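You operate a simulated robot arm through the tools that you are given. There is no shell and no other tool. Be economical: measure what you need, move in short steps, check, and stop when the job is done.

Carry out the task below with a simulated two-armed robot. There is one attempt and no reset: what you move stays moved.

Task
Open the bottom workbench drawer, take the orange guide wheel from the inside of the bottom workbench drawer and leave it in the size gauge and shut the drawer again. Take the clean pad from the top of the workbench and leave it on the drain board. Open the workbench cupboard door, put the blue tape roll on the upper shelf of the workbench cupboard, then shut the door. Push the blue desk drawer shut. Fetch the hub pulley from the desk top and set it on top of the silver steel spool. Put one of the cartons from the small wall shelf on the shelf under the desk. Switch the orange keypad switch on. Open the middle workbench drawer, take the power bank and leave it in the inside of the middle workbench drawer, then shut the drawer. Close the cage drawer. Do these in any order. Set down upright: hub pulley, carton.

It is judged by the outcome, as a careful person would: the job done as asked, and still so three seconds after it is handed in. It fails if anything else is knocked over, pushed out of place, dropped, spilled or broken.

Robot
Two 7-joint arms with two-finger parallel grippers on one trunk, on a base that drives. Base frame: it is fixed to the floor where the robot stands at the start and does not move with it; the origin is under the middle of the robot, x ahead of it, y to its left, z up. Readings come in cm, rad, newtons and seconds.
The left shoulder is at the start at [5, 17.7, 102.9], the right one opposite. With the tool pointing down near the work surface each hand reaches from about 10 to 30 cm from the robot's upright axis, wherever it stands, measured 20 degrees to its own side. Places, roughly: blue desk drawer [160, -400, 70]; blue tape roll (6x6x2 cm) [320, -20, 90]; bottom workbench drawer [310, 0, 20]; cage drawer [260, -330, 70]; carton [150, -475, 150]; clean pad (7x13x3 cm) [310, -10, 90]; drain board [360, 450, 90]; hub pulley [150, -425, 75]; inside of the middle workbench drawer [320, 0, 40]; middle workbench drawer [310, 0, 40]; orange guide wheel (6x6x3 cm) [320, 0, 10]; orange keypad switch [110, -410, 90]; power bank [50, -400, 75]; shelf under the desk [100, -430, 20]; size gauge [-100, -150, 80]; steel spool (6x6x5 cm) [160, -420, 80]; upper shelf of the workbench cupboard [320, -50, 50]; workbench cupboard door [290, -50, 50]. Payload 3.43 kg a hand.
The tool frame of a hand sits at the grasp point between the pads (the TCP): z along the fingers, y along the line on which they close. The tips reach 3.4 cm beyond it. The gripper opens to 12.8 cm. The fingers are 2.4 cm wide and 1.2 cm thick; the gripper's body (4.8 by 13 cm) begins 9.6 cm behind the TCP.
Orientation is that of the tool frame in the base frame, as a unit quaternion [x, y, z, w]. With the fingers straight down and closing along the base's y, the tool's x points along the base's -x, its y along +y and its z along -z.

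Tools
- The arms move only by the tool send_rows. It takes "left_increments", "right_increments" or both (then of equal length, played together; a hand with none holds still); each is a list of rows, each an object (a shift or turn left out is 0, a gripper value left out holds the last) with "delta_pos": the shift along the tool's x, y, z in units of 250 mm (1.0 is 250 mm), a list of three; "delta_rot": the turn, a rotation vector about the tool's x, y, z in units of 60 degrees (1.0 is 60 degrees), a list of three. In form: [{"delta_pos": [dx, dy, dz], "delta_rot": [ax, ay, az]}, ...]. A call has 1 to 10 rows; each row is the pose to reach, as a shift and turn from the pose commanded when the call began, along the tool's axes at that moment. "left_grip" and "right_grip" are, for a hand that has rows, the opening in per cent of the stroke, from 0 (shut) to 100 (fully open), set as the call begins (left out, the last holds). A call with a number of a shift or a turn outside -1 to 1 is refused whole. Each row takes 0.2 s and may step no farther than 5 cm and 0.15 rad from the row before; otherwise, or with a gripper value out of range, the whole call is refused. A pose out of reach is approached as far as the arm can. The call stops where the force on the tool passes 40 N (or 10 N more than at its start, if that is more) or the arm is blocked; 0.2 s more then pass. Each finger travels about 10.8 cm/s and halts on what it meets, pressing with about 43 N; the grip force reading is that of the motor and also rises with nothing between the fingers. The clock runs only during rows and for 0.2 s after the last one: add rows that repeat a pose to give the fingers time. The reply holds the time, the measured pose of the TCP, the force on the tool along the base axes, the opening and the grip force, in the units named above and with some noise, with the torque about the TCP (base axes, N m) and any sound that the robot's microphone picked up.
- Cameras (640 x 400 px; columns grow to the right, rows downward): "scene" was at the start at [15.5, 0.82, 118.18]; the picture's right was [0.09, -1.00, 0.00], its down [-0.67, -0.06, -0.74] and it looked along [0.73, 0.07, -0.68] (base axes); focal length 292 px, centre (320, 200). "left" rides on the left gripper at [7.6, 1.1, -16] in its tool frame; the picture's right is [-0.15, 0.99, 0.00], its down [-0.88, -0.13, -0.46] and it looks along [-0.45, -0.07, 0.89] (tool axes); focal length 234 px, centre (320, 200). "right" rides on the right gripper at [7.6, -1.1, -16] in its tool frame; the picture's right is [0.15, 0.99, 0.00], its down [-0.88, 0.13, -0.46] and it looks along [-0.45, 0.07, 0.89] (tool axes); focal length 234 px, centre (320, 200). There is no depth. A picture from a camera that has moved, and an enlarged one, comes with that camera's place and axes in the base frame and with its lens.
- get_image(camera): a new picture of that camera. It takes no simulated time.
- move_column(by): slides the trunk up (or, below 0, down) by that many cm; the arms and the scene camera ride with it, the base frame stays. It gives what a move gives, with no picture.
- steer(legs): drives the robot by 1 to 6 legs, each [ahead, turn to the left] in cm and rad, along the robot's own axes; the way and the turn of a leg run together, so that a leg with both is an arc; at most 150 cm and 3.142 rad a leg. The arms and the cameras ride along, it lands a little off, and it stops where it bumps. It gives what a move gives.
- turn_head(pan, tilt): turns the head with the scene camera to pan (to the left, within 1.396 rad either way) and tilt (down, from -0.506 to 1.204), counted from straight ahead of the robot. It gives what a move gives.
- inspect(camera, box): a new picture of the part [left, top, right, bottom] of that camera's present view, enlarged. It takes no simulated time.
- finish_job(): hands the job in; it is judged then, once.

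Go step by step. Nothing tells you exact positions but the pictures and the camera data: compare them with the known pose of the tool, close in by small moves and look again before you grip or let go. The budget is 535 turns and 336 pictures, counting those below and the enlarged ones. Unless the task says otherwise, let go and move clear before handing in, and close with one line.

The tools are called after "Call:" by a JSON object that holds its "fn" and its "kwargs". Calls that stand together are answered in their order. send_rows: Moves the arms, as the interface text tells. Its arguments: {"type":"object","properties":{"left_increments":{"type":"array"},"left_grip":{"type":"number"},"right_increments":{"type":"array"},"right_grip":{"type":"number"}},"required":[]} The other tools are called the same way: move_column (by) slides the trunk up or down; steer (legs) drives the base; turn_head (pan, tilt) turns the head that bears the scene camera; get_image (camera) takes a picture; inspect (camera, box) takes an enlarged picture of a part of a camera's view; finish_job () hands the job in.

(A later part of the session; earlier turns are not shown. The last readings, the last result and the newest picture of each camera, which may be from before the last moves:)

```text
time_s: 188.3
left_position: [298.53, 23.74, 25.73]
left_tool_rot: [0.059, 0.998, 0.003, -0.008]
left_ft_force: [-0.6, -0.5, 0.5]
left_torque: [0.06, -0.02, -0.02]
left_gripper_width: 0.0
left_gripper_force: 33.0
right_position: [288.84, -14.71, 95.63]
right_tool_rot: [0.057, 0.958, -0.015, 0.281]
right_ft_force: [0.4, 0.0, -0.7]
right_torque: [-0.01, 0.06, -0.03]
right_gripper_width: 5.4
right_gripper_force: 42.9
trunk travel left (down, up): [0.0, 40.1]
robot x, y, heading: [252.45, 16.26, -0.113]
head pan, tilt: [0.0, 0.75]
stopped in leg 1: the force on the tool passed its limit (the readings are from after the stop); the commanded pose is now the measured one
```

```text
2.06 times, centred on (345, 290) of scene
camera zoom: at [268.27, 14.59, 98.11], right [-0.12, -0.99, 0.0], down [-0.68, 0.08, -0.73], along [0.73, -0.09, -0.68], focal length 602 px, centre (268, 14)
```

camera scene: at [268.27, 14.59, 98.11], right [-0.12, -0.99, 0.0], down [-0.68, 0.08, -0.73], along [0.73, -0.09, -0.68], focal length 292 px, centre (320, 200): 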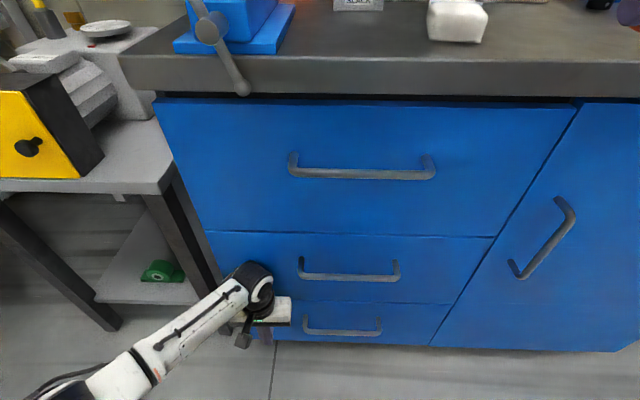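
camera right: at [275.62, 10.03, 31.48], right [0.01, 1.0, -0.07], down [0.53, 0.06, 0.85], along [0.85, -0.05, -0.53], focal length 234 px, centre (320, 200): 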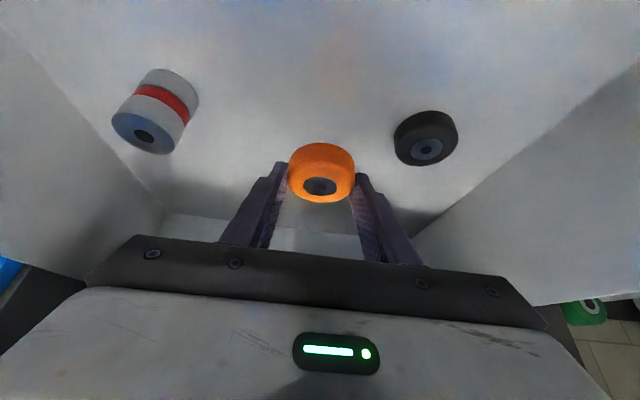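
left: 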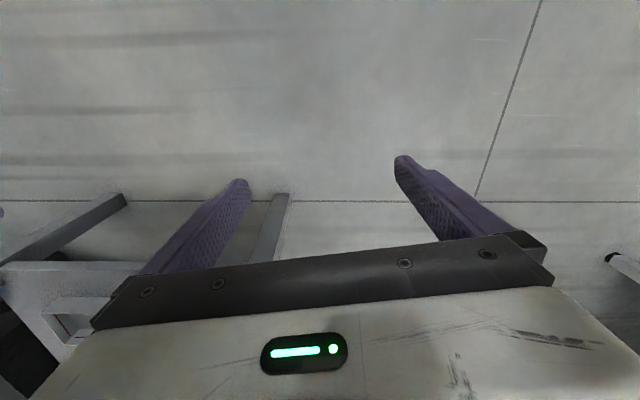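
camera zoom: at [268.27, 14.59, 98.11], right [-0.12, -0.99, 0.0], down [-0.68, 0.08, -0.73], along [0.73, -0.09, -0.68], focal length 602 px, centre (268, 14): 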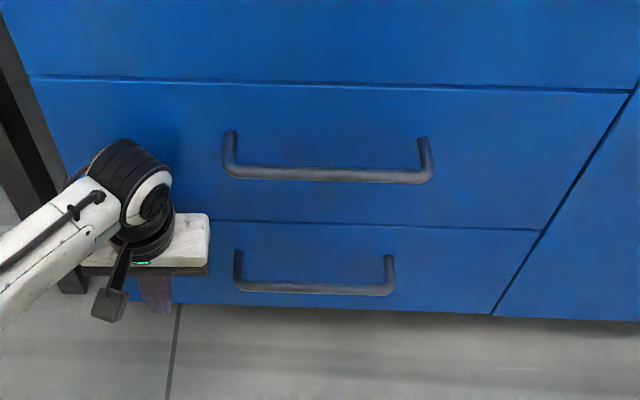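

The bottom drawer is shut. Next I back off and set up for the left hand to take the pad.

Call:
{"fn": "steer", "kwargs": {"legs": [[-25, 0], [0, -1.22], [32, 0], [0, 1.2]]}}

Call:
{"fn": "move_column", "kwargs": {"by": 25}}

Call:
{"fn": "send_rows", "kwargs": {"left_increments": [{"delta_pos": [0, 0, -0.19]}, {"delta_pos": [0, 0, -0.38]}, {"delta_pos": [0, 0, -0.57]}, {"delta_pos": [0, 0, -0.76]}, {"delta_pos": [0, 0, -0.95]}]}}

Call:
{"fn": "send_rows", "kwargs": {"left_increments": [{"delta_pos": [0, 0, -0.19]}, {"delta_pos": [0, 0, -0.38]}, {"delta_pos": [0, 0, -0.57]}, {"delta_pos": [0, 0, -0.76]}, {"delta_pos": [0, 0, -0.95]}, {"delta_pos": [0, 0, -0.95]}], "left_grip": 100}}

Call:
{"fn": "turn_head", "kwargs": {"pan": 0, "tilt": 0.6}}

Call:
{"fn": "get_image", "kwargs": {"camera": "scene"}}

Call:
{"fn": "get_image", "kwargs": {"camera": "left"}}

```text
time_s: 197.8
left_position: [281.57, -6.63, 25.83]
left_tool_rot: [0.08, 0.997, 0.001, -0.008]
left_ft_force: [-0.7, -0.4, -0.2]
left_torque: [-0.01, 0.02, 0.01]
left_gripper_width: 0.01
left_gripper_force: 32.7
right_position: [270.13, -44.59, 95.65]
right_tool_rot: [0.079, 0.956, -0.022, 0.281]
right_ft_force: [-0.1, -0.4, -0.8]
right_torque: [0.03, 0.03, -0.01]
right_gripper_width: 5.43
right_gripper_force: 43.4
trunk travel left (down, up): [0.0, 40.1]
robot x, y, heading: [235.48, -12.29, -0.162]
head pan, tilt: [0.0, 0.75]
```

```text
time_s: 200.4
left_position: [281.54, -6.63, 50.94]
left_tool_rot: [0.08, 0.997, 0.002, -0.007]
left_ft_force: [-0.5, 0.2, 0.8]
left_torque: [-0.02, -0.03, 0.0]
left_gripper_width: 0.0
left_gripper_force: 32.8
right_position: [270.09, -44.56, 120.62]
right_tool_rot: [0.078, 0.957, -0.021, 0.28]
right_ft_force: [1.2, -0.2, -0.9]
right_torque: [-0.01, 0.01, 0.01]
right_gripper_width: 5.42
right_gripper_force: 43.1
trunk travel left (down, up): [-25.0, 15.1]
robot x, y, heading: [235.57, -11.96, -0.16]
head pan, tilt: [0.0, 0.75]
```

```text
time_s: 201.6
left_position: [281.95, -6.68, 74.63]
left_tool_rot: [0.08, 0.997, 0.003, -0.009]
left_ft_force: [-0.2, 0.2, 0.3]
left_torque: [0.0, -0.03, 0.0]
left_gripper_width: 0.0
left_gripper_force: 33.6
right_position: [270.01, -44.63, 120.55]
right_tool_rot: [0.078, 0.956, -0.021, 0.281]
right_ft_force: [-0.8, 0.4, -0.3]
right_torque: [0.02, -0.04, 0.01]
right_gripper_width: 5.42
right_gripper_force: 42.4
trunk travel left (down, up): [-25.0, 15.1]
robot x, y, heading: [235.65, -12.1, -0.16]
head pan, tilt: [0.0, 0.75]
```

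```text
time_s: 203.0
left_position: [282.51, -6.78, 98.35]
left_tool_rot: [0.079, 0.997, 0.002, -0.009]
left_ft_force: [-0.1, -0.4, -0.2]
left_torque: [0.0, -0.03, -0.01]
left_gripper_width: 12.8
left_gripper_force: 0.0
right_position: [270.06, -44.5, 120.65]
right_tool_rot: [0.078, 0.956, -0.022, 0.281]
right_ft_force: [0.1, 0.1, -0.8]
right_torque: [-0.01, -0.03, -0.05]
right_gripper_width: 5.44
right_gripper_force: 43.7
trunk travel left (down, up): [-25.0, 15.1]
robot x, y, heading: [235.44, -12.2, -0.16]
head pan, tilt: [0.0, 0.75]
```

```text
time_s: 203.7
left_position: [282.42, -7.01, 98.27]
left_tool_rot: [0.08, 0.997, 0.002, -0.008]
left_ft_force: [-1.1, 0.4, -0.5]
left_torque: [0.0, 0.02, 0.0]
left_gripper_width: 12.79
left_gripper_force: 0.1
right_position: [270.09, -44.68, 120.68]
right_tool_rot: [0.079, 0.956, -0.022, 0.28]
right_ft_force: [0.1, 0.3, -0.3]
right_torque: [-0.01, -0.01, -0.02]
right_gripper_width: 5.42
right_gripper_force: 43.3
trunk travel left (down, up): [-25.0, 15.1]
robot x, y, heading: [235.38, -12.3, -0.16]
head pan, tilt: [0.0, 0.6]
```

```text
234 pictures are left
camera scene: at [251.41, -14.58, 124.4], right [-0.16, -0.99, 0.0], down [-0.56, 0.09, -0.82], along [0.81, -0.13, -0.57], focal length 292 px, centre (320, 200)
```

scene: 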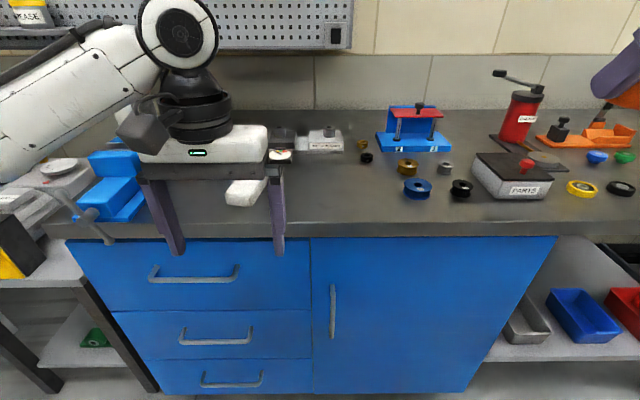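

```text
233 pictures are left
camera left: at [275.36, -4.74, 114.4], right [0.3, 0.95, 0.0], down [0.86, -0.27, 0.44], along [0.42, -0.13, -0.9], focal length 234 px, centre (320, 200)
```

left: 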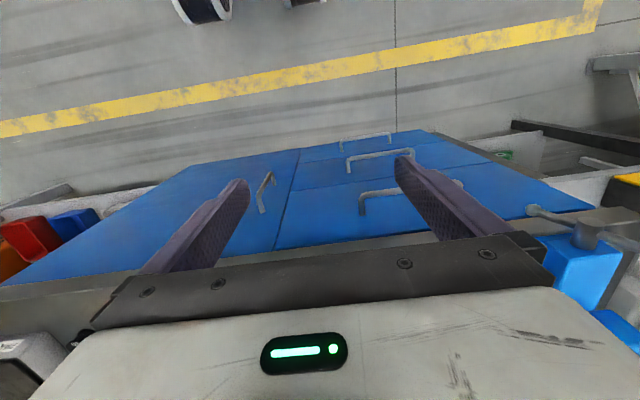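

Call:
{"fn": "steer", "kwargs": {"legs": [[14, 0]]}}

Call:
{"fn": "get_image", "kwargs": {"camera": "left"}}

```text
time_s: 205.1
left_position: [296.45, -9.12, 98.35]
left_tool_rot: [0.079, 0.997, 0.002, -0.009]
left_ft_force: [0.6, -0.6, -1.2]
left_torque: [-0.03, 0.05, 0.0]
left_gripper_width: 12.8
left_gripper_force: 0.1
right_position: [284.13, -46.77, 120.67]
right_tool_rot: [0.078, 0.957, -0.022, 0.279]
right_ft_force: [-0.7, 0.1, -0.8]
right_torque: [-0.01, 0.01, 0.03]
right_gripper_width: 5.42
right_gripper_force: 43.1
trunk travel left (down, up): [-25.0, 15.1]
robot x, y, heading: [249.75, -14.48, -0.153]
head pan, tilt: [0.0, 0.6]
```

```text
232 pictures are left
camera left: at [289.48, -6.94, 114.38], right [0.3, 0.95, 0.0], down [0.86, -0.27, 0.44], along [0.42, -0.13, -0.9], focal length 234 px, centre (320, 200)
```

left: 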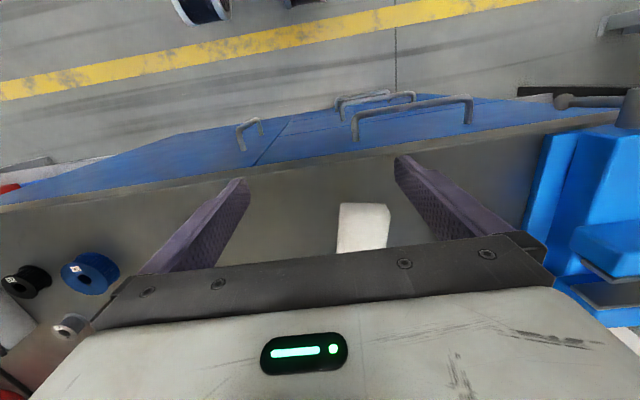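

Call:
{"fn": "send_rows", "kwargs": {"left_increments": [{"delta_pos": [-0.13, 0.05, 0]}, {"delta_pos": [-0.26, 0.1, 0]}, {"delta_pos": [-0.4, 0.16, 0]}]}}

Call:
{"fn": "get_image", "kwargs": {"camera": "left"}}

```text
time_s: 205.8
left_position: [307.15, -6.8, 98.24]
left_tool_rot: [0.08, 0.997, 0.002, -0.007]
left_ft_force: [0.0, -0.5, 0.1]
left_torque: [-0.02, -0.01, -0.01]
left_gripper_width: 12.78
left_gripper_force: 0.0
right_position: [284.27, -46.79, 120.72]
right_tool_rot: [0.077, 0.957, -0.021, 0.281]
right_ft_force: [0.0, 0.7, -1.2]
right_torque: [-0.01, -0.01, 0.02]
right_gripper_width: 5.43
right_gripper_force: 43.1
trunk travel left (down, up): [-25.0, 15.1]
robot x, y, heading: [249.58, -14.33, -0.159]
head pan, tilt: [0.0, 0.6]
```

```text
231 pictures are left
camera left: at [299.97, -4.52, 114.36], right [0.3, 0.95, 0.0], down [0.86, -0.27, 0.44], along [0.42, -0.13, -0.9], focal length 234 px, centre (320, 200)
```

left: 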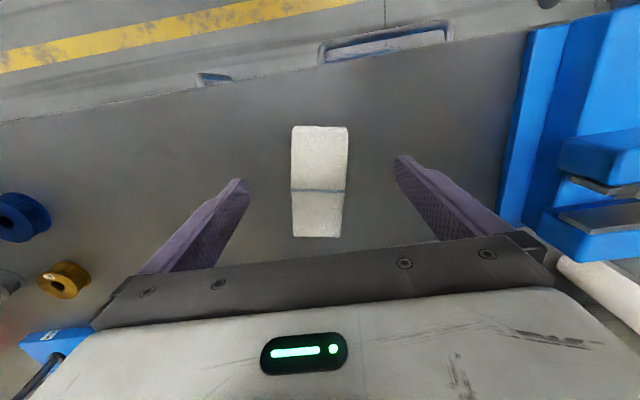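

Call:
{"fn": "send_rows", "kwargs": {"left_increments": [{"delta_pos": [-0.03, -0.01, 0.08], "delta_rot": [0, 0, 0.06]}, {"delta_pos": [-0.06, -0.016, 0.16], "delta_rot": [0, 0, 0.124]}, {"delta_pos": [-0.06, -0.016, 0.21], "delta_rot": [0, 0, 0.124]}, {"delta_pos": [-0.06, -0.016, 0.25], "delta_rot": [0, 0, 0.124]}]}}

Call:
{"fn": "get_image", "kwargs": {"camera": "left"}}

```text
time_s: 206.8
left_position: [308.36, -7.27, 91.87]
left_tool_rot: [0.144, 0.99, 0.001, -0.008]
left_ft_force: [0.2, -0.5, 0.0]
left_torque: [-0.02, 0.03, 0.01]
left_gripper_width: 12.81
left_gripper_force: 0.0
right_position: [284.23, -46.77, 120.74]
right_tool_rot: [0.077, 0.956, -0.021, 0.281]
right_ft_force: [0.7, -0.2, -0.4]
right_torque: [-0.02, 0.0, 0.0]
right_gripper_width: 5.42
right_gripper_force: 43.0
trunk travel left (down, up): [-25.0, 15.1]
robot x, y, heading: [249.97, -14.71, -0.159]
head pan, tilt: [0.0, 0.6]
```

```text
230 pictures are left
camera left: at [301.66, -4.17, 107.94], right [0.42, 0.91, 0.0], down [0.81, -0.38, 0.44], along [0.4, -0.19, -0.9], focal length 234 px, centre (320, 200)
```

left: 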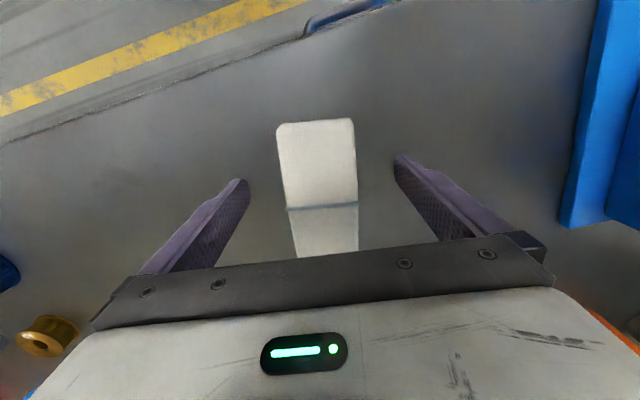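

Call:
{"fn": "send_rows", "kwargs": {"left_increments": [{"delta_pos": [0, 0, 0.01]}, {"delta_pos": [0, 0, 0.01]}, {"delta_pos": [0, 0, 0.01]}, {"delta_pos": [0, 0, 0.01]}, {"delta_pos": [0, 0, 0.01]}], "left_grip": 0}}

Call:
{"fn": "send_rows", "kwargs": {"left_increments": [{"delta_pos": [0, 0, -0.12]}, {"delta_pos": [0, 0, -0.24]}, {"delta_pos": [0, 0, -0.36]}]}}

Call:
{"fn": "get_image", "kwargs": {"camera": "left"}}

Call:
{"fn": "get_image", "kwargs": {"camera": "scene"}}

```text
time_s: 208.1
left_position: [308.24, -7.3, 91.72]
left_tool_rot: [0.144, 0.989, 0.002, -0.008]
left_ft_force: [-0.8, 0.6, -0.1]
left_torque: [-0.01, -0.03, 0.0]
left_gripper_width: 6.12
left_gripper_force: 43.3
right_position: [284.17, -46.72, 120.67]
right_tool_rot: [0.078, 0.956, -0.021, 0.281]
right_ft_force: [-0.2, -0.4, 0.0]
right_torque: [-0.03, -0.03, 0.0]
right_gripper_width: 5.42
right_gripper_force: 43.2
trunk travel left (down, up): [-25.0, 15.1]
robot x, y, heading: [249.71, -14.5, -0.157]
head pan, tilt: [0.0, 0.6]
```

```text
time_s: 208.8
left_position: [308.3, -7.41, 100.62]
left_tool_rot: [0.144, 0.99, 0.002, -0.009]
left_ft_force: [-0.5, 0.8, -0.6]
left_torque: [-0.03, 0.02, 0.01]
left_gripper_width: 6.12
left_gripper_force: 43.2
right_position: [284.14, -46.88, 120.54]
right_tool_rot: [0.077, 0.956, -0.022, 0.281]
right_ft_force: [-0.8, -1.6, -1.2]
right_torque: [0.0, -0.03, -0.03]
right_gripper_width: 5.43
right_gripper_force: 43.2
trunk travel left (down, up): [-25.0, 15.1]
robot x, y, heading: [249.26, -14.22, -0.161]
head pan, tilt: [0.0, 0.6]
```

```text
229 pictures are left
camera left: at [301.62, -4.22, 116.76], right [0.42, 0.91, 0.0], down [0.81, -0.38, 0.44], along [0.4, -0.19, -0.9], focal length 234 px, centre (320, 200)
```

left: 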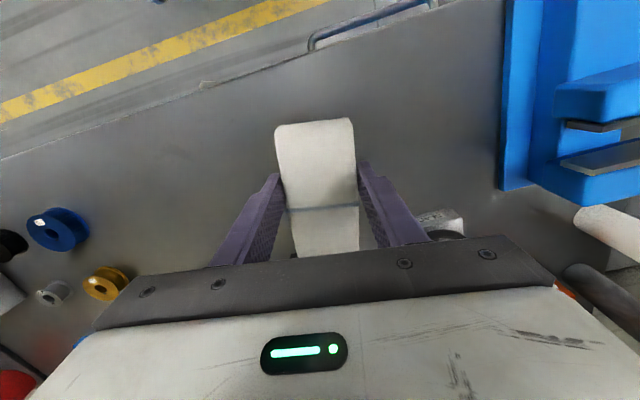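

```text
228 pictures are left
camera scene: at [265.46, -16.83, 124.4], right [-0.16, -0.99, 0.0], down [-0.56, 0.09, -0.83], along [0.81, -0.13, -0.56], focal length 292 px, centre (320, 200)
```

scene: 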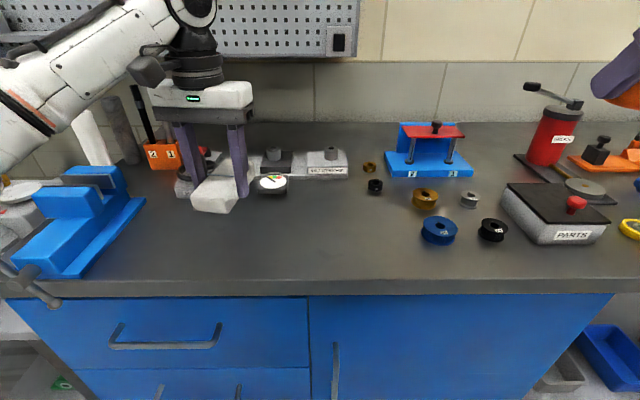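

Pad held. Now I back off and drive up the aisle (x≈240) toward the drain board.

Call:
{"fn": "steer", "kwargs": {"legs": [[-22, 0], [0, 1.6], [100, 0]]}}

Call:
{"fn": "turn_head", "kwargs": {"pan": 0, "tilt": 0.35}}

Call:
{"fn": "get_image", "kwargs": {"camera": "scene"}}

```text
time_s: 219.2
left_position: [231.03, 146.2, 100.66]
left_tool_rot: [-0.611, 0.791, -0.004, -0.007]
left_ft_force: [0.6, -0.4, -0.1]
left_torque: [0.0, 0.05, 0.02]
left_gripper_width: 6.06
left_gripper_force: 42.9
right_position: [271.18, 123.35, 120.69]
right_tool_rot: [-0.634, 0.72, 0.186, 0.21]
right_ft_force: [0.0, -0.2, -1.0]
right_torque: [0.0, 0.0, -0.01]
right_gripper_width: 5.43
right_gripper_force: 43.1
trunk travel left (down, up): [-25.0, 15.1]
robot x, y, heading: [239.76, 87.64, 1.447]
head pan, tilt: [0.0, 0.6]
```

```text
time_s: 220.0
left_position: [230.97, 146.11, 100.69]
left_tool_rot: [-0.611, 0.791, -0.005, -0.006]
left_ft_force: [-0.1, 0.1, -0.5]
left_torque: [-0.02, 0.02, 0.01]
left_gripper_width: 6.09
left_gripper_force: 43.5
right_position: [271.32, 123.44, 120.68]
right_tool_rot: [-0.633, 0.721, 0.187, 0.211]
right_ft_force: [-0.5, -0.2, 0.3]
right_torque: [-0.04, 0.02, 0.01]
right_gripper_width: 5.42
right_gripper_force: 43.3
trunk travel left (down, up): [-25.0, 15.1]
robot x, y, heading: [239.87, 87.86, 1.443]
head pan, tilt: [0.0, 0.351]
```

```text
227 pictures are left
camera scene: at [242.25, 103.97, 126.67], right [0.99, -0.12, 0.0], down [-0.04, -0.34, -0.94], along [0.12, 0.93, -0.34], focal length 292 px, centre (320, 200)
```

scene: 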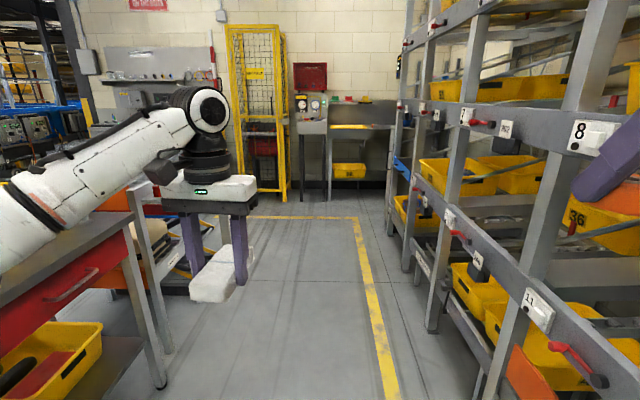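

Call:
{"fn": "steer", "kwargs": {"legs": [[0, 0.12], [150, 0]]}}

Call:
{"fn": "turn_head", "kwargs": {"pan": -0.25, "tilt": 0.35}}

Call:
{"fn": "get_image", "kwargs": {"camera": "scene"}}

```text
time_s: 228.0
left_position: [220.9, 295.15, 100.73]
left_tool_rot: [-0.668, 0.744, -0.004, -0.006]
left_ft_force: [0.5, 0.0, -0.2]
left_torque: [-0.04, 0.02, -0.02]
left_gripper_width: 6.05
left_gripper_force: 43.1
right_position: [264.03, 278.66, 120.62]
right_tool_rot: [0.686, -0.671, -0.202, -0.196]
right_ft_force: [-0.4, 0.2, 0.3]
right_torque: [-0.01, -0.03, 0.0]
right_gripper_width: 5.42
right_gripper_force: 43.0
trunk travel left (down, up): [-25.0, 15.1]
robot x, y, heading: [238.17, 239.06, 1.593]
head pan, tilt: [0.0, 0.351]
```

```text
time_s: 228.8
left_position: [220.78, 295.14, 100.66]
left_tool_rot: [-0.669, 0.744, -0.005, -0.006]
left_ft_force: [0.7, -0.8, -0.8]
left_torque: [-0.04, -0.01, -0.02]
left_gripper_width: 6.06
left_gripper_force: 43.2
right_position: [264.02, 278.57, 120.64]
right_tool_rot: [0.685, -0.672, -0.202, -0.196]
right_ft_force: [-0.1, 0.3, -0.7]
right_torque: [-0.02, 0.02, 0.0]
right_gripper_width: 5.43
right_gripper_force: 42.7
trunk travel left (down, up): [-25.0, 15.1]
robot x, y, heading: [238.63, 238.48, 1.596]
head pan, tilt: [-0.25, 0.351]
```

```text
226 pictures are left
camera scene: at [240.55, 254.82, 126.68], right [0.97, -0.22, 0.0], down [-0.08, -0.34, -0.94], along [0.21, 0.92, -0.34], focal length 292 px, centre (320, 200)
```

scene: 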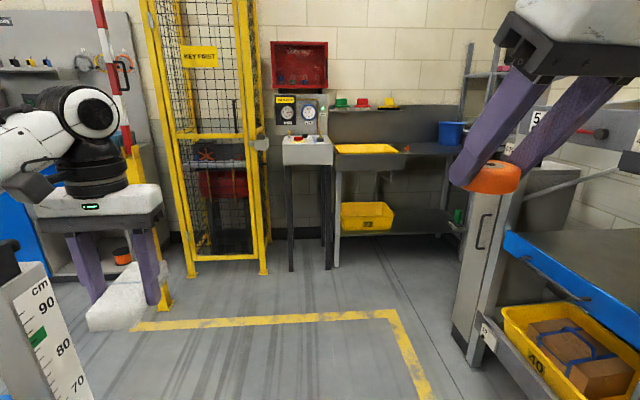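

Call:
{"fn": "inspect", "kwargs": {"camera": "scene", "box": [260, 60, 500, 270]}}

```text
1.90 times, centred on (380, 165) of scene
camera zoom: at [240.55, 254.82, 126.68], right [0.97, -0.22, 0.0], down [-0.08, -0.34, -0.94], along [0.21, 0.92, -0.34], focal length 556 px, centre (206, 267)
```

zoom: 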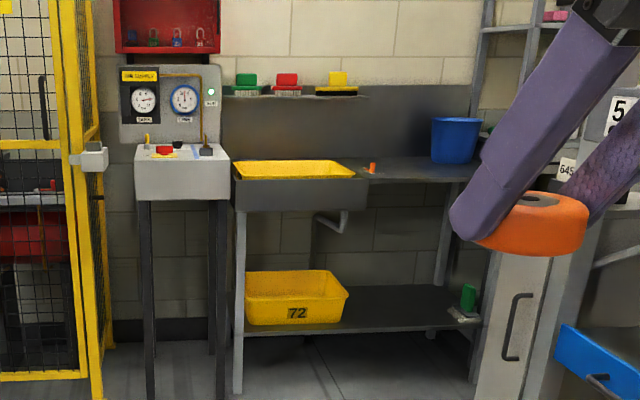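

The drain board is the grey surface right of the yellow sink basin, about (375, 458, z≈86). I tuck the right hand inward and approach.

Call:
{"fn": "send_rows", "kwargs": {"right_increments": [{"delta_pos": [0, 0.15, 0]}, {"delta_pos": [0, 0.3, 0]}, {"delta_pos": [0, 0.45, 0]}, {"delta_pos": [0, 0.6, 0]}]}}

Call:
{"fn": "steer", "kwargs": {"legs": [[70, 0], [0, -0.6], [50, 0]]}}

Call:
{"fn": "turn_head", "kwargs": {"pan": -0.1, "tilt": 0.5}}

Call:
{"fn": "get_image", "kwargs": {"camera": "scene"}}

```text
time_s: 229.8
left_position: [220.88, 295.13, 100.74]
left_tool_rot: [-0.669, 0.744, -0.005, -0.006]
left_ft_force: [-1.2, 0.3, 0.3]
left_torque: [0.0, -0.02, -0.01]
left_gripper_width: 6.09
left_gripper_force: 42.8
right_position: [248.98, 278.14, 120.84]
right_tool_rot: [0.685, -0.672, -0.202, -0.197]
right_ft_force: [0.2, -0.4, -1.3]
right_torque: [0.01, 0.01, -0.05]
right_gripper_width: 5.42
right_gripper_force: 42.5
trunk travel left (down, up): [-25.0, 15.1]
robot x, y, heading: [238.54, 239.12, 1.596]
head pan, tilt: [-0.25, 0.351]
```

```text
time_s: 237.8
left_position: [281.95, 407.56, 100.75]
left_tool_rot: [-0.418, 0.908, -0.002, -0.007]
left_ft_force: [-0.2, 0.1, -0.8]
left_torque: [-0.01, 0.02, 0.03]
left_gripper_width: 6.08
left_gripper_force: 42.9
right_position: [295.6, 377.55, 120.84]
right_tool_rot: [-0.456, 0.845, 0.136, 0.246]
right_ft_force: [0.0, 0.7, 0.2]
right_torque: [-0.04, 0.05, 0.03]
right_gripper_width: 5.41
right_gripper_force: 42.6
trunk travel left (down, up): [-25.0, 15.1]
robot x, y, heading: [264.36, 350.9, 0.99]
head pan, tilt: [-0.25, 0.351]
```

```text
time_s: 238.5
left_position: [281.98, 407.63, 100.74]
left_tool_rot: [-0.418, 0.908, -0.002, -0.007]
left_ft_force: [-0.1, -0.7, 0.1]
left_torque: [-0.01, -0.01, -0.01]
left_gripper_width: 6.08
left_gripper_force: 43.4
right_position: [295.74, 377.64, 120.82]
right_tool_rot: [-0.456, 0.844, 0.136, 0.247]
right_ft_force: [0.6, -0.8, -0.8]
right_torque: [0.0, -0.05, -0.02]
right_gripper_width: 5.44
right_gripper_force: 43.0
trunk travel left (down, up): [-25.0, 15.1]
robot x, y, heading: [264.16, 350.8, 0.994]
head pan, tilt: [-0.099, 0.499]
```

```text
224 pictures are left
camera scene: at [274.21, 364.06, 125.31], right [0.78, -0.63, 0.0], down [-0.3, -0.37, -0.88], along [0.55, 0.68, -0.48], focal length 292 px, centre (320, 200)
```

scene: 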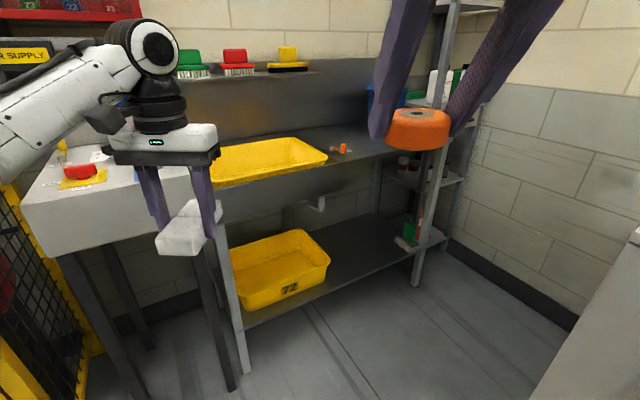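

Call:
{"fn": "steer", "kwargs": {"legs": [[0, -0.36], [60, 0]]}}

Call:
{"fn": "get_image", "kwargs": {"camera": "scene"}}

Call:
{"fn": "get_image", "kwargs": {"camera": "left"}}

```text
time_s: 243.0
left_position: [349.26, 432.33, 100.67]
left_tool_rot: [-0.245, 0.97, -0.001, -0.008]
left_ft_force: [-0.8, 0.0, -0.4]
left_torque: [0.01, 0.01, -0.03]
left_gripper_width: 6.07
left_gripper_force: 42.4
right_position: [351.28, 399.55, 120.84]
right_tool_rot: [-0.293, 0.914, 0.087, 0.268]
right_ft_force: [-0.1, 0.5, -1.3]
right_torque: [-0.02, 0.02, 0.01]
right_gripper_width: 5.43
right_gripper_force: 43.0
trunk travel left (down, up): [-25.0, 15.1]
robot x, y, heading: [312.42, 385.72, 0.629]
head pan, tilt: [-0.099, 0.499]
```

```text
223 pictures are left
camera scene: at [326.39, 394.69, 125.3], right [0.5, -0.87, 0.0], down [-0.41, -0.24, -0.88], along [0.76, 0.44, -0.48], focal length 292 px, centre (320, 200)
```

scene: 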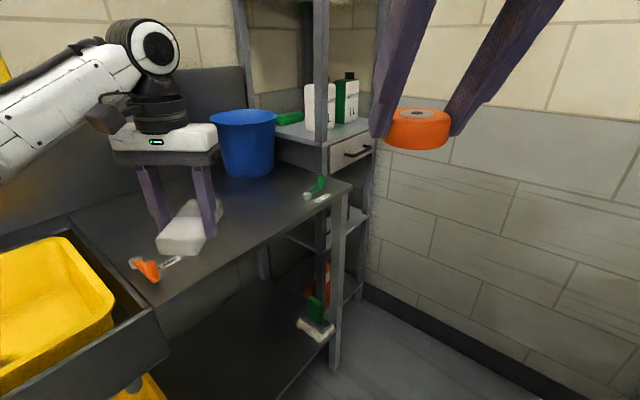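

```text
222 pictures are left
camera left: at [342.33, 429.81, 116.72], right [-0.34, 0.94, 0.0], down [0.84, 0.3, 0.44], along [0.42, 0.15, -0.9], focal length 234 px, centre (320, 200)
```

left: 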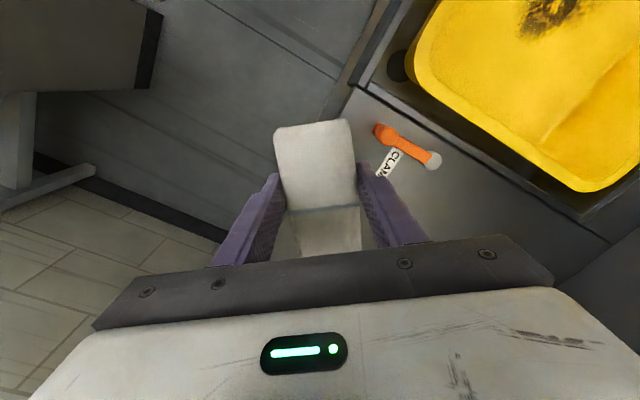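

Call:
{"fn": "steer", "kwargs": {"legs": [[23, 0]]}}

Call:
{"fn": "send_rows", "kwargs": {"left_increments": [{"delta_pos": [0, 0, 0.12]}, {"delta_pos": [0, 0, 0.24]}, {"delta_pos": [0, 0, 0.32]}]}}

Call:
{"fn": "get_image", "kwargs": {"camera": "scene"}}

Call:
{"fn": "get_image", "kwargs": {"camera": "left"}}

```text
time_s: 244.7
left_position: [367.87, 445.35, 100.56]
left_tool_rot: [-0.241, 0.97, -0.001, -0.008]
left_ft_force: [1.1, 0.5, -1.0]
left_torque: [0.02, 0.01, 0.03]
left_gripper_width: 6.08
left_gripper_force: 42.9
right_position: [369.87, 412.55, 120.82]
right_tool_rot: [-0.291, 0.914, 0.087, 0.268]
right_ft_force: [-0.1, 1.2, -0.7]
right_torque: [-0.04, 0.05, 0.04]
right_gripper_width: 5.38
right_gripper_force: 42.6
trunk travel left (down, up): [-25.0, 15.1]
robot x, y, heading: [331.04, 399.18, 0.621]
head pan, tilt: [-0.099, 0.499]
```

```text
time_s: 245.5
left_position: [367.76, 445.13, 92.62]
left_tool_rot: [-0.242, 0.97, -0.001, -0.008]
left_ft_force: [0.4, -0.7, -0.2]
left_torque: [0.03, 0.03, -0.01]
left_gripper_width: 6.08
left_gripper_force: 42.6
right_position: [369.81, 412.44, 120.84]
right_tool_rot: [-0.291, 0.914, 0.087, 0.268]
right_ft_force: [0.1, 0.1, -0.9]
right_torque: [0.05, 0.0, -0.02]
right_gripper_width: 5.41
right_gripper_force: 42.8
trunk travel left (down, up): [-25.0, 15.1]
robot x, y, heading: [331.03, 399.28, 0.617]
head pan, tilt: [-0.099, 0.499]
```

```text
221 pictures are left
camera scene: at [344.79, 407.81, 125.31], right [0.5, -0.87, 0.0], down [-0.42, -0.24, -0.88], along [0.76, 0.44, -0.48], focal length 292 px, centre (320, 200)
```

scene: 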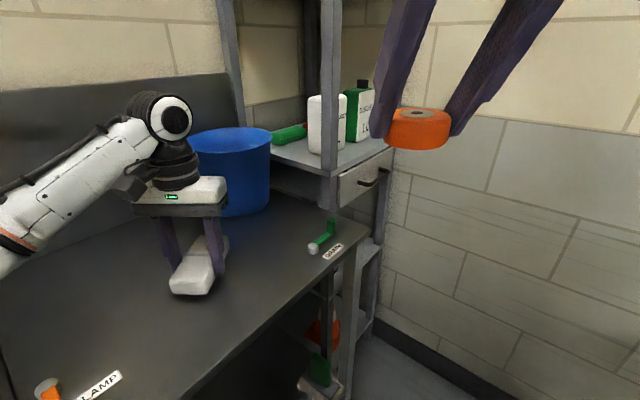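

```text
220 pictures are left
camera left: at [360.77, 442.74, 108.78], right [-0.34, 0.94, 0.0], down [0.84, 0.3, 0.44], along [0.42, 0.15, -0.9], focal length 234 px, centre (320, 200)
```

left: 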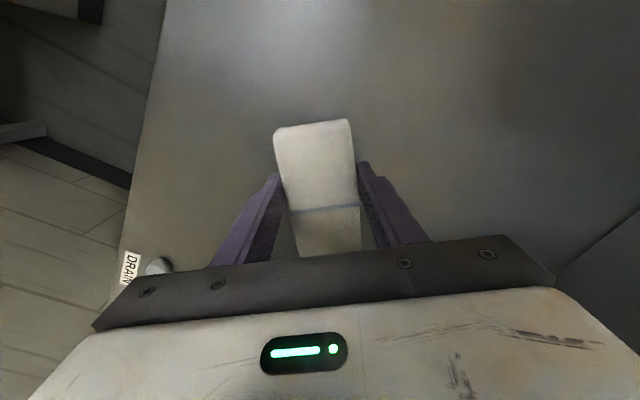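

Call:
{"fn": "send_rows", "kwargs": {"left_increments": [{"delta_pos": [0, 0, 0.06]}, {"delta_pos": [0, 0, 0.1]}, {"delta_pos": [0, 0, 0.13]}, {"delta_pos": [0, 0, 0.16]}, {"delta_pos": [0, 0, 0.19]}, {"delta_pos": [0, 0, 0.22]}]}}

Call:
{"fn": "get_image", "kwargs": {"camera": "scene"}}

```text
time_s: 246.1
left_position: [367.86, 445.14, 91.67]
left_tool_rot: [-0.242, 0.97, 0.001, 0.001]
left_ft_force: [-4.3, -2.1, 15.8]
left_torque: [-0.29, 0.78, -0.02]
left_gripper_width: 6.06
left_gripper_force: 43.3
right_position: [369.7, 412.45, 120.72]
right_tool_rot: [-0.291, 0.914, 0.087, 0.267]
right_ft_force: [0.2, -0.1, -0.9]
right_torque: [0.0, 0.0, 0.0]
right_gripper_width: 5.42
right_gripper_force: 42.4
trunk travel left (down, up): [-25.0, 15.1]
robot x, y, heading: [331.02, 398.94, 0.621]
head pan, tilt: [-0.099, 0.499]
stopped in row 2 (left hand): the force on the tool passed its limit (the readings are from after the stop); the commanded pose is now the measured one
```

```text
219 pictures are left
camera scene: at [344.69, 407.72, 125.33], right [0.5, -0.87, 0.0], down [-0.41, -0.24, -0.88], along [0.76, 0.44, -0.48], focal length 292 px, centre (320, 200)
```

scene: 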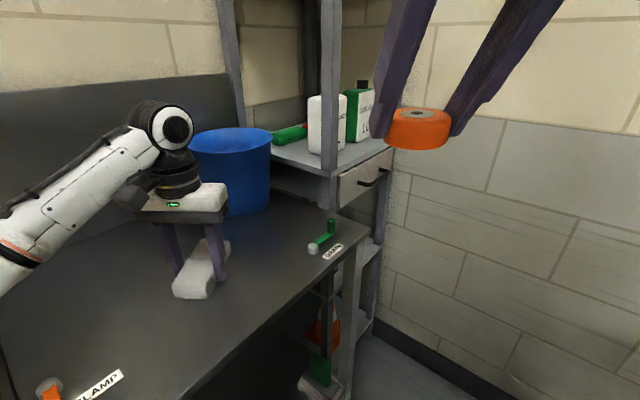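

Contact at z 91.7: the pad rests on the board. I open and lift away.

Call:
{"fn": "send_rows", "kwargs": {"left_increments": [{"delta_pos": [0, 0, 0]}, {"delta_pos": [0, 0, 0]}, {"delta_pos": [0, 0, 0]}, {"delta_pos": [0, 0, -0.1]}, {"delta_pos": [0, 0, -0.25]}, {"delta_pos": [0, 0, -0.4]}, {"delta_pos": [0, 0, -0.5]}], "left_grip": 80}}

Call:
{"fn": "get_image", "kwargs": {"camera": "scene"}}

Call:
{"fn": "get_image", "kwargs": {"camera": "left"}}

```text
time_s: 247.7
left_position: [367.8, 445.34, 103.83]
left_tool_rot: [-0.243, 0.97, 0.0, -0.001]
left_ft_force: [-0.1, -0.3, -0.9]
left_torque: [0.01, -0.01, 0.01]
left_gripper_width: 10.21
left_gripper_force: 0.0
right_position: [369.79, 412.43, 120.79]
right_tool_rot: [-0.291, 0.914, 0.087, 0.269]
right_ft_force: [1.1, 0.6, -1.1]
right_torque: [0.01, -0.01, 0.02]
right_gripper_width: 5.39
right_gripper_force: 42.7
trunk travel left (down, up): [-25.0, 15.1]
robot x, y, heading: [330.82, 399.36, 0.623]
head pan, tilt: [-0.099, 0.499]
```

```text
218 pictures are left
camera scene: at [344.77, 407.79, 125.31], right [0.5, -0.87, 0.0], down [-0.42, -0.24, -0.88], along [0.76, 0.44, -0.48], focal length 292 px, centre (320, 200)
```

scene: 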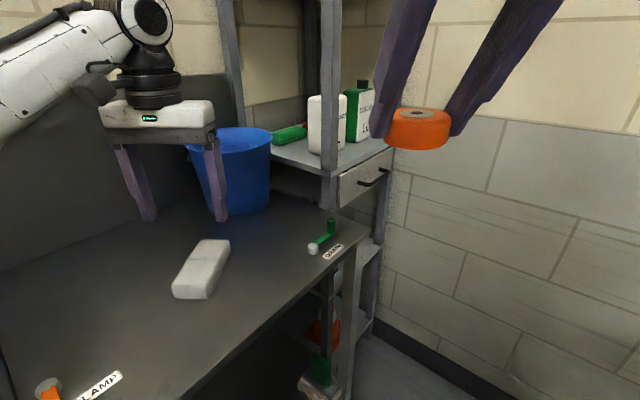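

```text
217 pictures are left
camera left: at [360.7, 442.7, 119.73], right [-0.34, 0.94, 0.0], down [0.84, 0.3, 0.45], along [0.43, 0.15, -0.89], focal length 234 px, centre (320, 200)
```

left: 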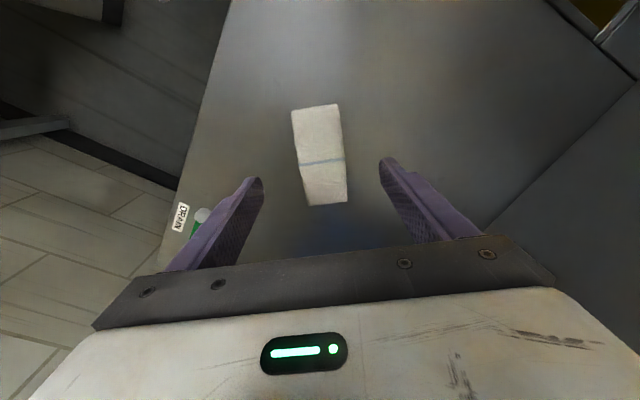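

The pad lies on the drain board. Now I take the wheel to the size gauge; I tuck the left hand and drive back down the aisle.

Call:
{"fn": "send_rows", "kwargs": {"left_increments": [{"delta_pos": [0, 0, -0.15]}, {"delta_pos": [0.17, 0, -0.2]}, {"delta_pos": [0.34, 0, -0.2]}, {"delta_pos": [0.5, 0, -0.2]}, {"delta_pos": [0.66, 0, -0.2]}]}}

Call:
{"fn": "steer", "kwargs": {"legs": [[-83, 0], [0, -2.26], [140, 0], [140, 0]]}}

Call:
{"fn": "turn_head", "kwargs": {"pan": 0, "tilt": 0.4}}

Call:
{"fn": "get_image", "kwargs": {"camera": "scene"}}

```text
time_s: 248.9
left_position: [353.0, 437.55, 108.8]
left_tool_rot: [-0.243, 0.97, -0.001, 0.0]
left_ft_force: [0.0, 0.0, 1.0]
left_torque: [0.02, -0.03, 0.02]
left_gripper_width: 10.22
left_gripper_force: 0.1
right_position: [369.65, 412.58, 120.76]
right_tool_rot: [-0.292, 0.914, 0.087, 0.268]
right_ft_force: [0.4, -0.5, -1.8]
right_torque: [-0.05, 0.0, -0.03]
right_gripper_width: 5.41
right_gripper_force: 42.8
trunk travel left (down, up): [-25.0, 15.1]
robot x, y, heading: [330.8, 399.19, 0.618]
head pan, tilt: [-0.099, 0.499]
```

```text
time_s: 271.9
left_position: [242.04, 31.83, 108.68]
left_tool_rot: [0.793, 0.61, 0.001, -0.001]
left_ft_force: [-0.2, -0.4, 0.6]
left_torque: [0.01, 0.01, 0.0]
left_gripper_width: 10.23
left_gripper_force: 0.0
right_position: [212.39, 36.78, 120.86]
right_tool_rot: [0.722, 0.632, -0.211, 0.187]
right_ft_force: [0.6, -0.6, 0.6]
right_torque: [0.0, 0.01, 0.01]
right_gripper_width: 5.41
right_gripper_force: 42.8
trunk travel left (down, up): [-25.0, 15.1]
robot x, y, heading: [229.12, 74.34, -1.701]
head pan, tilt: [-0.099, 0.499]
```

```text
time_s: 272.6
left_position: [242.08, 31.87, 108.73]
left_tool_rot: [0.793, 0.61, 0.001, -0.001]
left_ft_force: [1.8, 0.4, 0.5]
left_torque: [0.01, 0.02, -0.03]
left_gripper_width: 10.27
left_gripper_force: 0.0
right_position: [212.33, 36.78, 120.81]
right_tool_rot: [0.721, 0.633, -0.21, 0.187]
right_ft_force: [0.0, 0.1, -0.9]
right_torque: [0.05, 0.03, -0.02]
right_gripper_width: 5.41
right_gripper_force: 42.3
trunk travel left (down, up): [-25.0, 15.1]
robot x, y, heading: [229.1, 74.6, -1.7]
head pan, tilt: [0.0, 0.4]
```

```text
216 pictures are left
camera scene: at [227.14, 58.23, 126.22], right [-0.99, 0.13, 0.0], down [0.05, 0.39, -0.92], along [-0.12, -0.91, -0.39], focal length 292 px, centre (320, 200)
```

scene: 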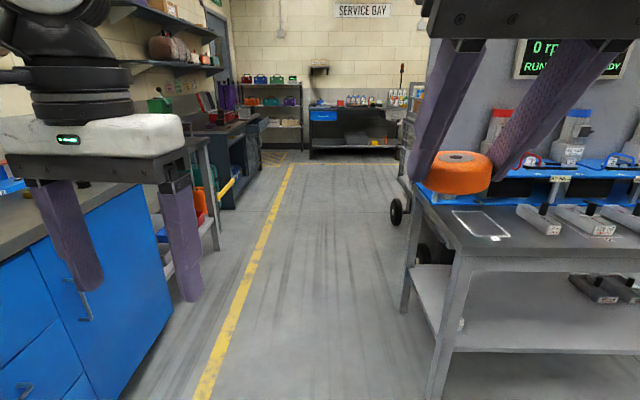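

Call:
{"fn": "steer", "kwargs": {"legs": [[22, 0], [0, -1.44], [150, 0], [65, 0], [0, 1.5]]}}

Call:
{"fn": "turn_head", "kwargs": {"pan": -0.3, "tilt": 0.45}}

Call:
{"fn": "get_image", "kwargs": {"camera": "scene"}}

```text
time_s: 291.6
left_position: [28.1, 5.57, 108.7]
left_tool_rot: [0.769, 0.64, 0.001, -0.001]
left_ft_force: [-0.4, 0.5, 0.8]
left_torque: [0.02, 0.03, 0.01]
left_gripper_width: 10.26
left_gripper_force: 0.0
right_position: [-1.89, 8.17, 120.73]
right_tool_rot: [0.697, 0.659, -0.204, 0.195]
right_ft_force: [0.6, 0.2, -0.4]
right_torque: [-0.05, 0.04, 0.0]
right_gripper_width: 5.39
right_gripper_force: 42.8
trunk travel left (down, up): [-25.0, 15.1]
robot x, y, heading: [11.75, 47.09, -1.62]
head pan, tilt: [0.0, 0.4]
```

```text
time_s: 292.4
left_position: [28.1, 5.56, 108.69]
left_tool_rot: [0.769, 0.639, 0.002, -0.001]
left_ft_force: [0.3, 0.0, -0.3]
left_torque: [-0.01, 0.03, 0.0]
left_gripper_width: 10.24
left_gripper_force: 0.1
right_position: [-1.88, 8.24, 120.81]
right_tool_rot: [0.697, 0.659, -0.204, 0.194]
right_ft_force: [-1.0, 0.3, -0.6]
right_torque: [0.01, -0.05, 0.02]
right_gripper_width: 5.39
right_gripper_force: 42.6
trunk travel left (down, up): [-25.0, 15.1]
robot x, y, heading: [11.88, 46.82, -1.625]
head pan, tilt: [-0.3, 0.45]
```

```text
215 pictures are left
camera scene: at [8.54, 31.25, 125.76], right [-0.94, 0.34, 0.0], down [0.15, 0.41, -0.9], along [-0.31, -0.85, -0.44], focal length 292 px, centre (320, 200)
```

scene: 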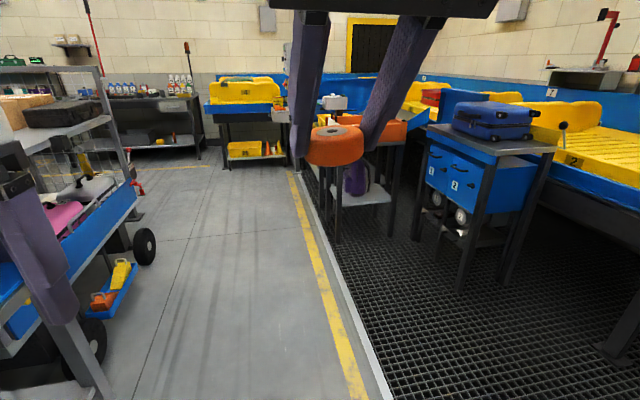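

Call:
{"fn": "steer", "kwargs": {"legs": [[0, -0.08], [95, 0]]}}

Call:
{"fn": "turn_head", "kwargs": {"pan": -0.75, "tilt": 0.5}}

Call:
{"fn": "get_image", "kwargs": {"camera": "scene"}}

```text
time_s: 297.9
left_position: [9.98, -91.77, 108.88]
left_tool_rot: [0.8, 0.6, 0.001, 0.0]
left_ft_force: [1.1, 0.4, -0.1]
left_torque: [0.02, -0.03, 0.02]
left_gripper_width: 10.21
left_gripper_force: 0.1
right_position: [-19.68, -86.14, 120.9]
right_tool_rot: [0.73, 0.623, -0.213, 0.184]
right_ft_force: [0.0, -0.6, -0.4]
right_torque: [0.01, -0.02, 0.01]
right_gripper_width: 5.39
right_gripper_force: 42.9
trunk travel left (down, up): [-25.0, 15.1]
robot x, y, heading: [-1.83, -48.85, -1.722]
head pan, tilt: [-0.3, 0.45]
```

```text
time_s: 298.9
left_position: [9.86, -91.82, 108.86]
left_tool_rot: [0.8, 0.6, 0.001, -0.001]
left_ft_force: [-0.4, -0.6, 0.0]
left_torque: [0.0, 0.01, -0.01]
left_gripper_width: 10.23
left_gripper_force: 0.0
right_position: [-19.63, -86.03, 120.94]
right_tool_rot: [0.73, 0.623, -0.213, 0.185]
right_ft_force: [-0.9, 0.2, -0.1]
right_torque: [0.01, 0.03, -0.01]
right_gripper_width: 5.38
right_gripper_force: 42.9
trunk travel left (down, up): [-25.0, 15.1]
robot x, y, heading: [-2.16, -49.4, -1.722]
head pan, tilt: [-0.75, 0.499]
```

```text
214 pictures are left
camera scene: at [-10.05, -61.58, 125.31], right [-0.62, 0.79, 0.0], down [0.38, 0.3, -0.88], along [-0.69, -0.54, -0.48], focal length 292 px, centre (320, 200)
```

scene: 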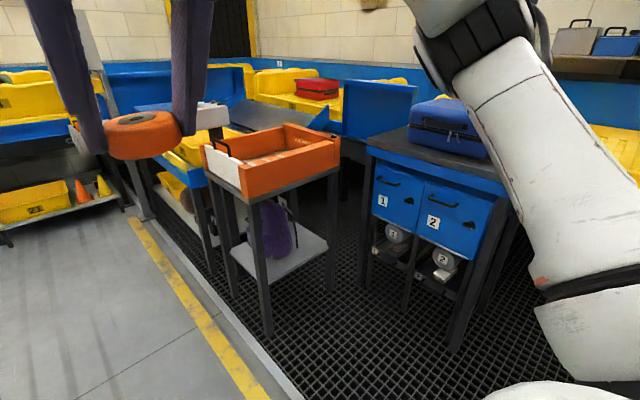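

Call:
{"fn": "inspect", "kwargs": {"camera": "scene", "box": [140, 80, 360, 230]}}

```text
2.67 times, centred on (250, 155) of scene
camera zoom: at [-10.05, -61.58, 125.31], right [-0.62, 0.79, 0.0], down [0.38, 0.3, -0.88], along [-0.69, -0.54, -0.48], focal length 778 px, centre (507, 320)
```

zoom: 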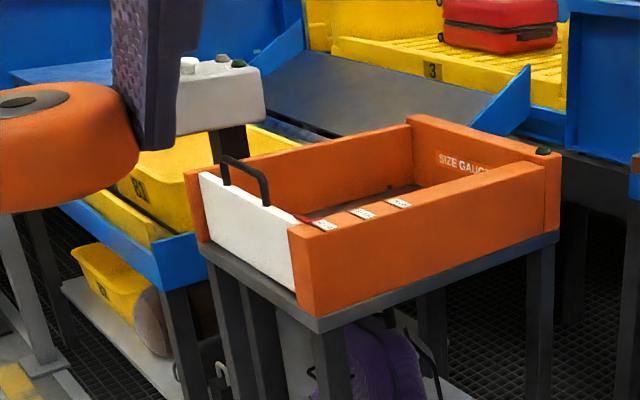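

The orange open box is the size gauge, footprint centre about (−86, −147), walls to z≈90. I drive in front of it and turn to face it.

Call:
{"fn": "steer", "kwargs": {"legs": [[0, -0.036], [122, 0], [0, -1.5]]}}

Call:
{"fn": "turn_head", "kwargs": {"pan": 0, "tilt": 0.7}}

Call:
{"fn": "get_image", "kwargs": {"camera": "scene"}}

Call:
{"fn": "get_image", "kwargs": {"camera": "right"}}

```text
time_s: 309.1
left_position: [-66.45, -180.19, 108.85]
left_tool_rot: [0.991, -0.134, 0.001, 0.0]
left_ft_force: [-0.1, -0.6, 0.0]
left_torque: [0.01, 0.01, -0.01]
left_gripper_width: 10.23
left_gripper_force: 0.0
right_position: [-61.43, -150.6, 120.79]
right_tool_rot: [0.957, -0.066, -0.281, -0.018]
right_ft_force: [0.4, -0.5, -0.8]
right_torque: [0.0, -0.02, -0.01]
right_gripper_width: 5.38
right_gripper_force: 43.0
trunk travel left (down, up): [-25.0, 15.1]
robot x, y, heading: [-24.03, -167.35, 3.003]
head pan, tilt: [-0.75, 0.499]
```

```text
time_s: 310.2
left_position: [-66.47, -180.14, 108.78]
left_tool_rot: [0.991, -0.134, 0.001, 0.0]
left_ft_force: [-0.1, 0.0, 0.6]
left_torque: [-0.01, 0.0, -0.01]
left_gripper_width: 10.25
left_gripper_force: 0.0
right_position: [-61.47, -150.58, 120.75]
right_tool_rot: [0.957, -0.067, -0.282, -0.018]
right_ft_force: [-0.2, 0.2, -1.3]
right_torque: [-0.01, -0.02, -0.02]
right_gripper_width: 5.4
right_gripper_force: 43.2
trunk travel left (down, up): [-25.0, 15.1]
robot x, y, heading: [-23.83, -167.11, 3.008]
head pan, tilt: [0.0, 0.7]
```

```text
212 pictures are left
camera scene: at [-39.15, -165.3, 123.54], right [0.14, 0.99, 0.0], down [0.64, -0.09, -0.77], along [-0.76, 0.1, -0.64], focal length 292 px, centre (320, 200)
```

scene: 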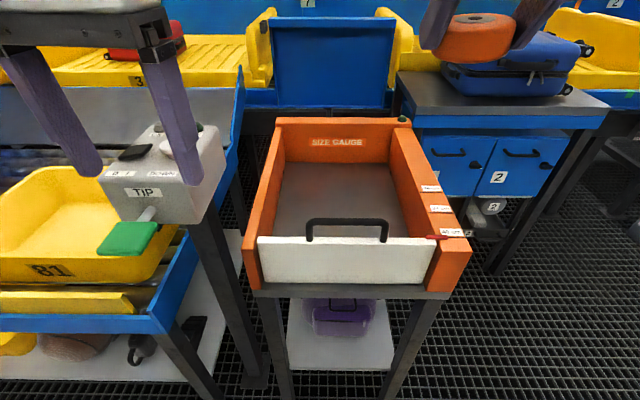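

```text
211 pictures are left
camera right: at [-46.28, -151.42, 130.19], right [-0.01, -1.0, -0.08], down [-0.51, -0.06, 0.86], along [-0.86, 0.05, -0.51], focal length 234 px, centre (320, 200)
```

right: 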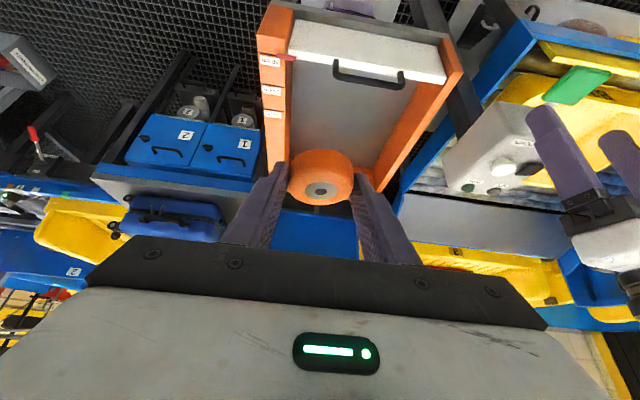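

Call:
{"fn": "send_rows", "kwargs": {"right_increments": [{"delta_pos": [-0.145, 0.04, 0.093]}, {"delta_pos": [-0.29, 0.08, 0.187]}, {"delta_pos": [-0.435, 0.12, 0.28]}, {"delta_pos": [-0.58, 0.16, 0.373]}, {"delta_pos": [-0.725, 0.2, 0.467]}, {"delta_pos": [-0.87, 0.236, 0.56]}]}}

Call:
{"fn": "send_rows", "kwargs": {"right_increments": [{"delta_pos": [0.1, 0, 0.155]}, {"delta_pos": [0.2, 0, 0.31]}, {"delta_pos": [0.3, 0, 0.465]}, {"delta_pos": [0.4, 0, 0.62]}, {"delta_pos": [0.5, 0, 0.775]}]}}

Call:
{"fn": "get_image", "kwargs": {"camera": "scene"}}

Call:
{"fn": "get_image", "kwargs": {"camera": "right"}}

```text
time_s: 311.6
left_position: [-66.54, -180.36, 108.68]
left_tool_rot: [0.991, -0.132, 0.001, -0.001]
left_ft_force: [0.2, 0.2, 0.1]
left_torque: [0.0, 0.03, -0.03]
left_gripper_width: 10.24
left_gripper_force: 0.1
right_position: [-87.83, -153.04, 120.66]
right_tool_rot: [0.957, -0.065, -0.282, -0.019]
right_ft_force: [-0.5, -0.4, 0.4]
right_torque: [-0.01, -0.01, -0.01]
right_gripper_width: 5.4
right_gripper_force: 42.8
trunk travel left (down, up): [-25.0, 15.1]
robot x, y, heading: [-24.06, -167.44, 3.006]
head pan, tilt: [0.0, 0.7]
```

```text
time_s: 312.8
left_position: [-66.61, -180.2, 108.76]
left_tool_rot: [0.991, -0.133, 0.001, 0.0]
left_ft_force: [-0.2, 0.0, -1.3]
left_torque: [-0.01, 0.01, -0.02]
left_gripper_width: 10.2
left_gripper_force: 0.0
right_position: [-87.7, -152.77, 97.76]
right_tool_rot: [0.957, -0.067, -0.282, -0.017]
right_ft_force: [0.0, 0.5, -0.6]
right_torque: [0.0, -0.03, -0.04]
right_gripper_width: 5.38
right_gripper_force: 43.0
trunk travel left (down, up): [-25.0, 15.1]
robot x, y, heading: [-24.07, -167.61, 3.007]
head pan, tilt: [0.0, 0.7]
```

```text
210 pictures are left
camera scene: at [-39.17, -165.3, 123.54], right [0.14, 0.99, 0.0], down [0.64, -0.09, -0.76], along [-0.76, 0.1, -0.64], focal length 292 px, centre (320, 200)
```

scene: 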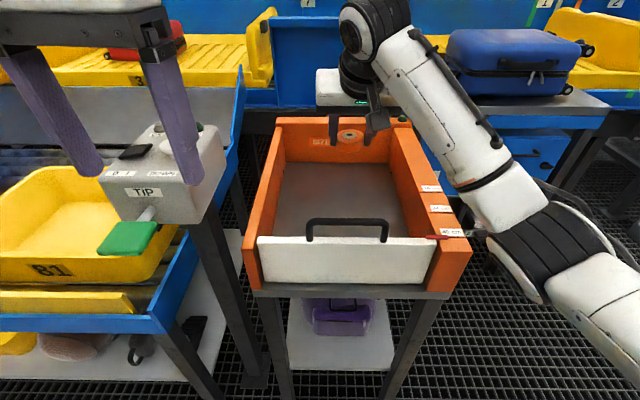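

```text
209 pictures are left
camera right: at [-72.65, -153.69, 107.1], right [-0.01, -1.0, -0.08], down [-0.51, -0.06, 0.86], along [-0.86, 0.05, -0.5], focal length 234 px, centre (320, 200)
```

right: 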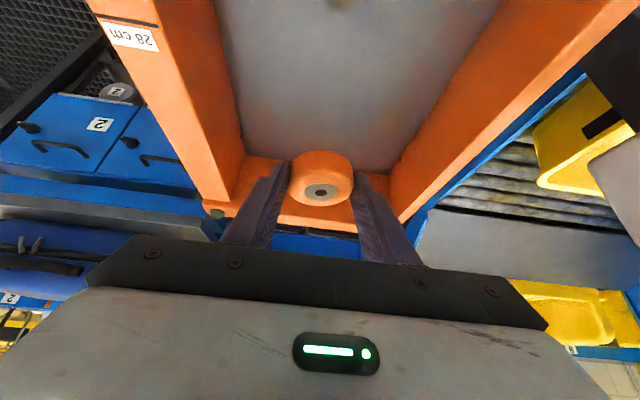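

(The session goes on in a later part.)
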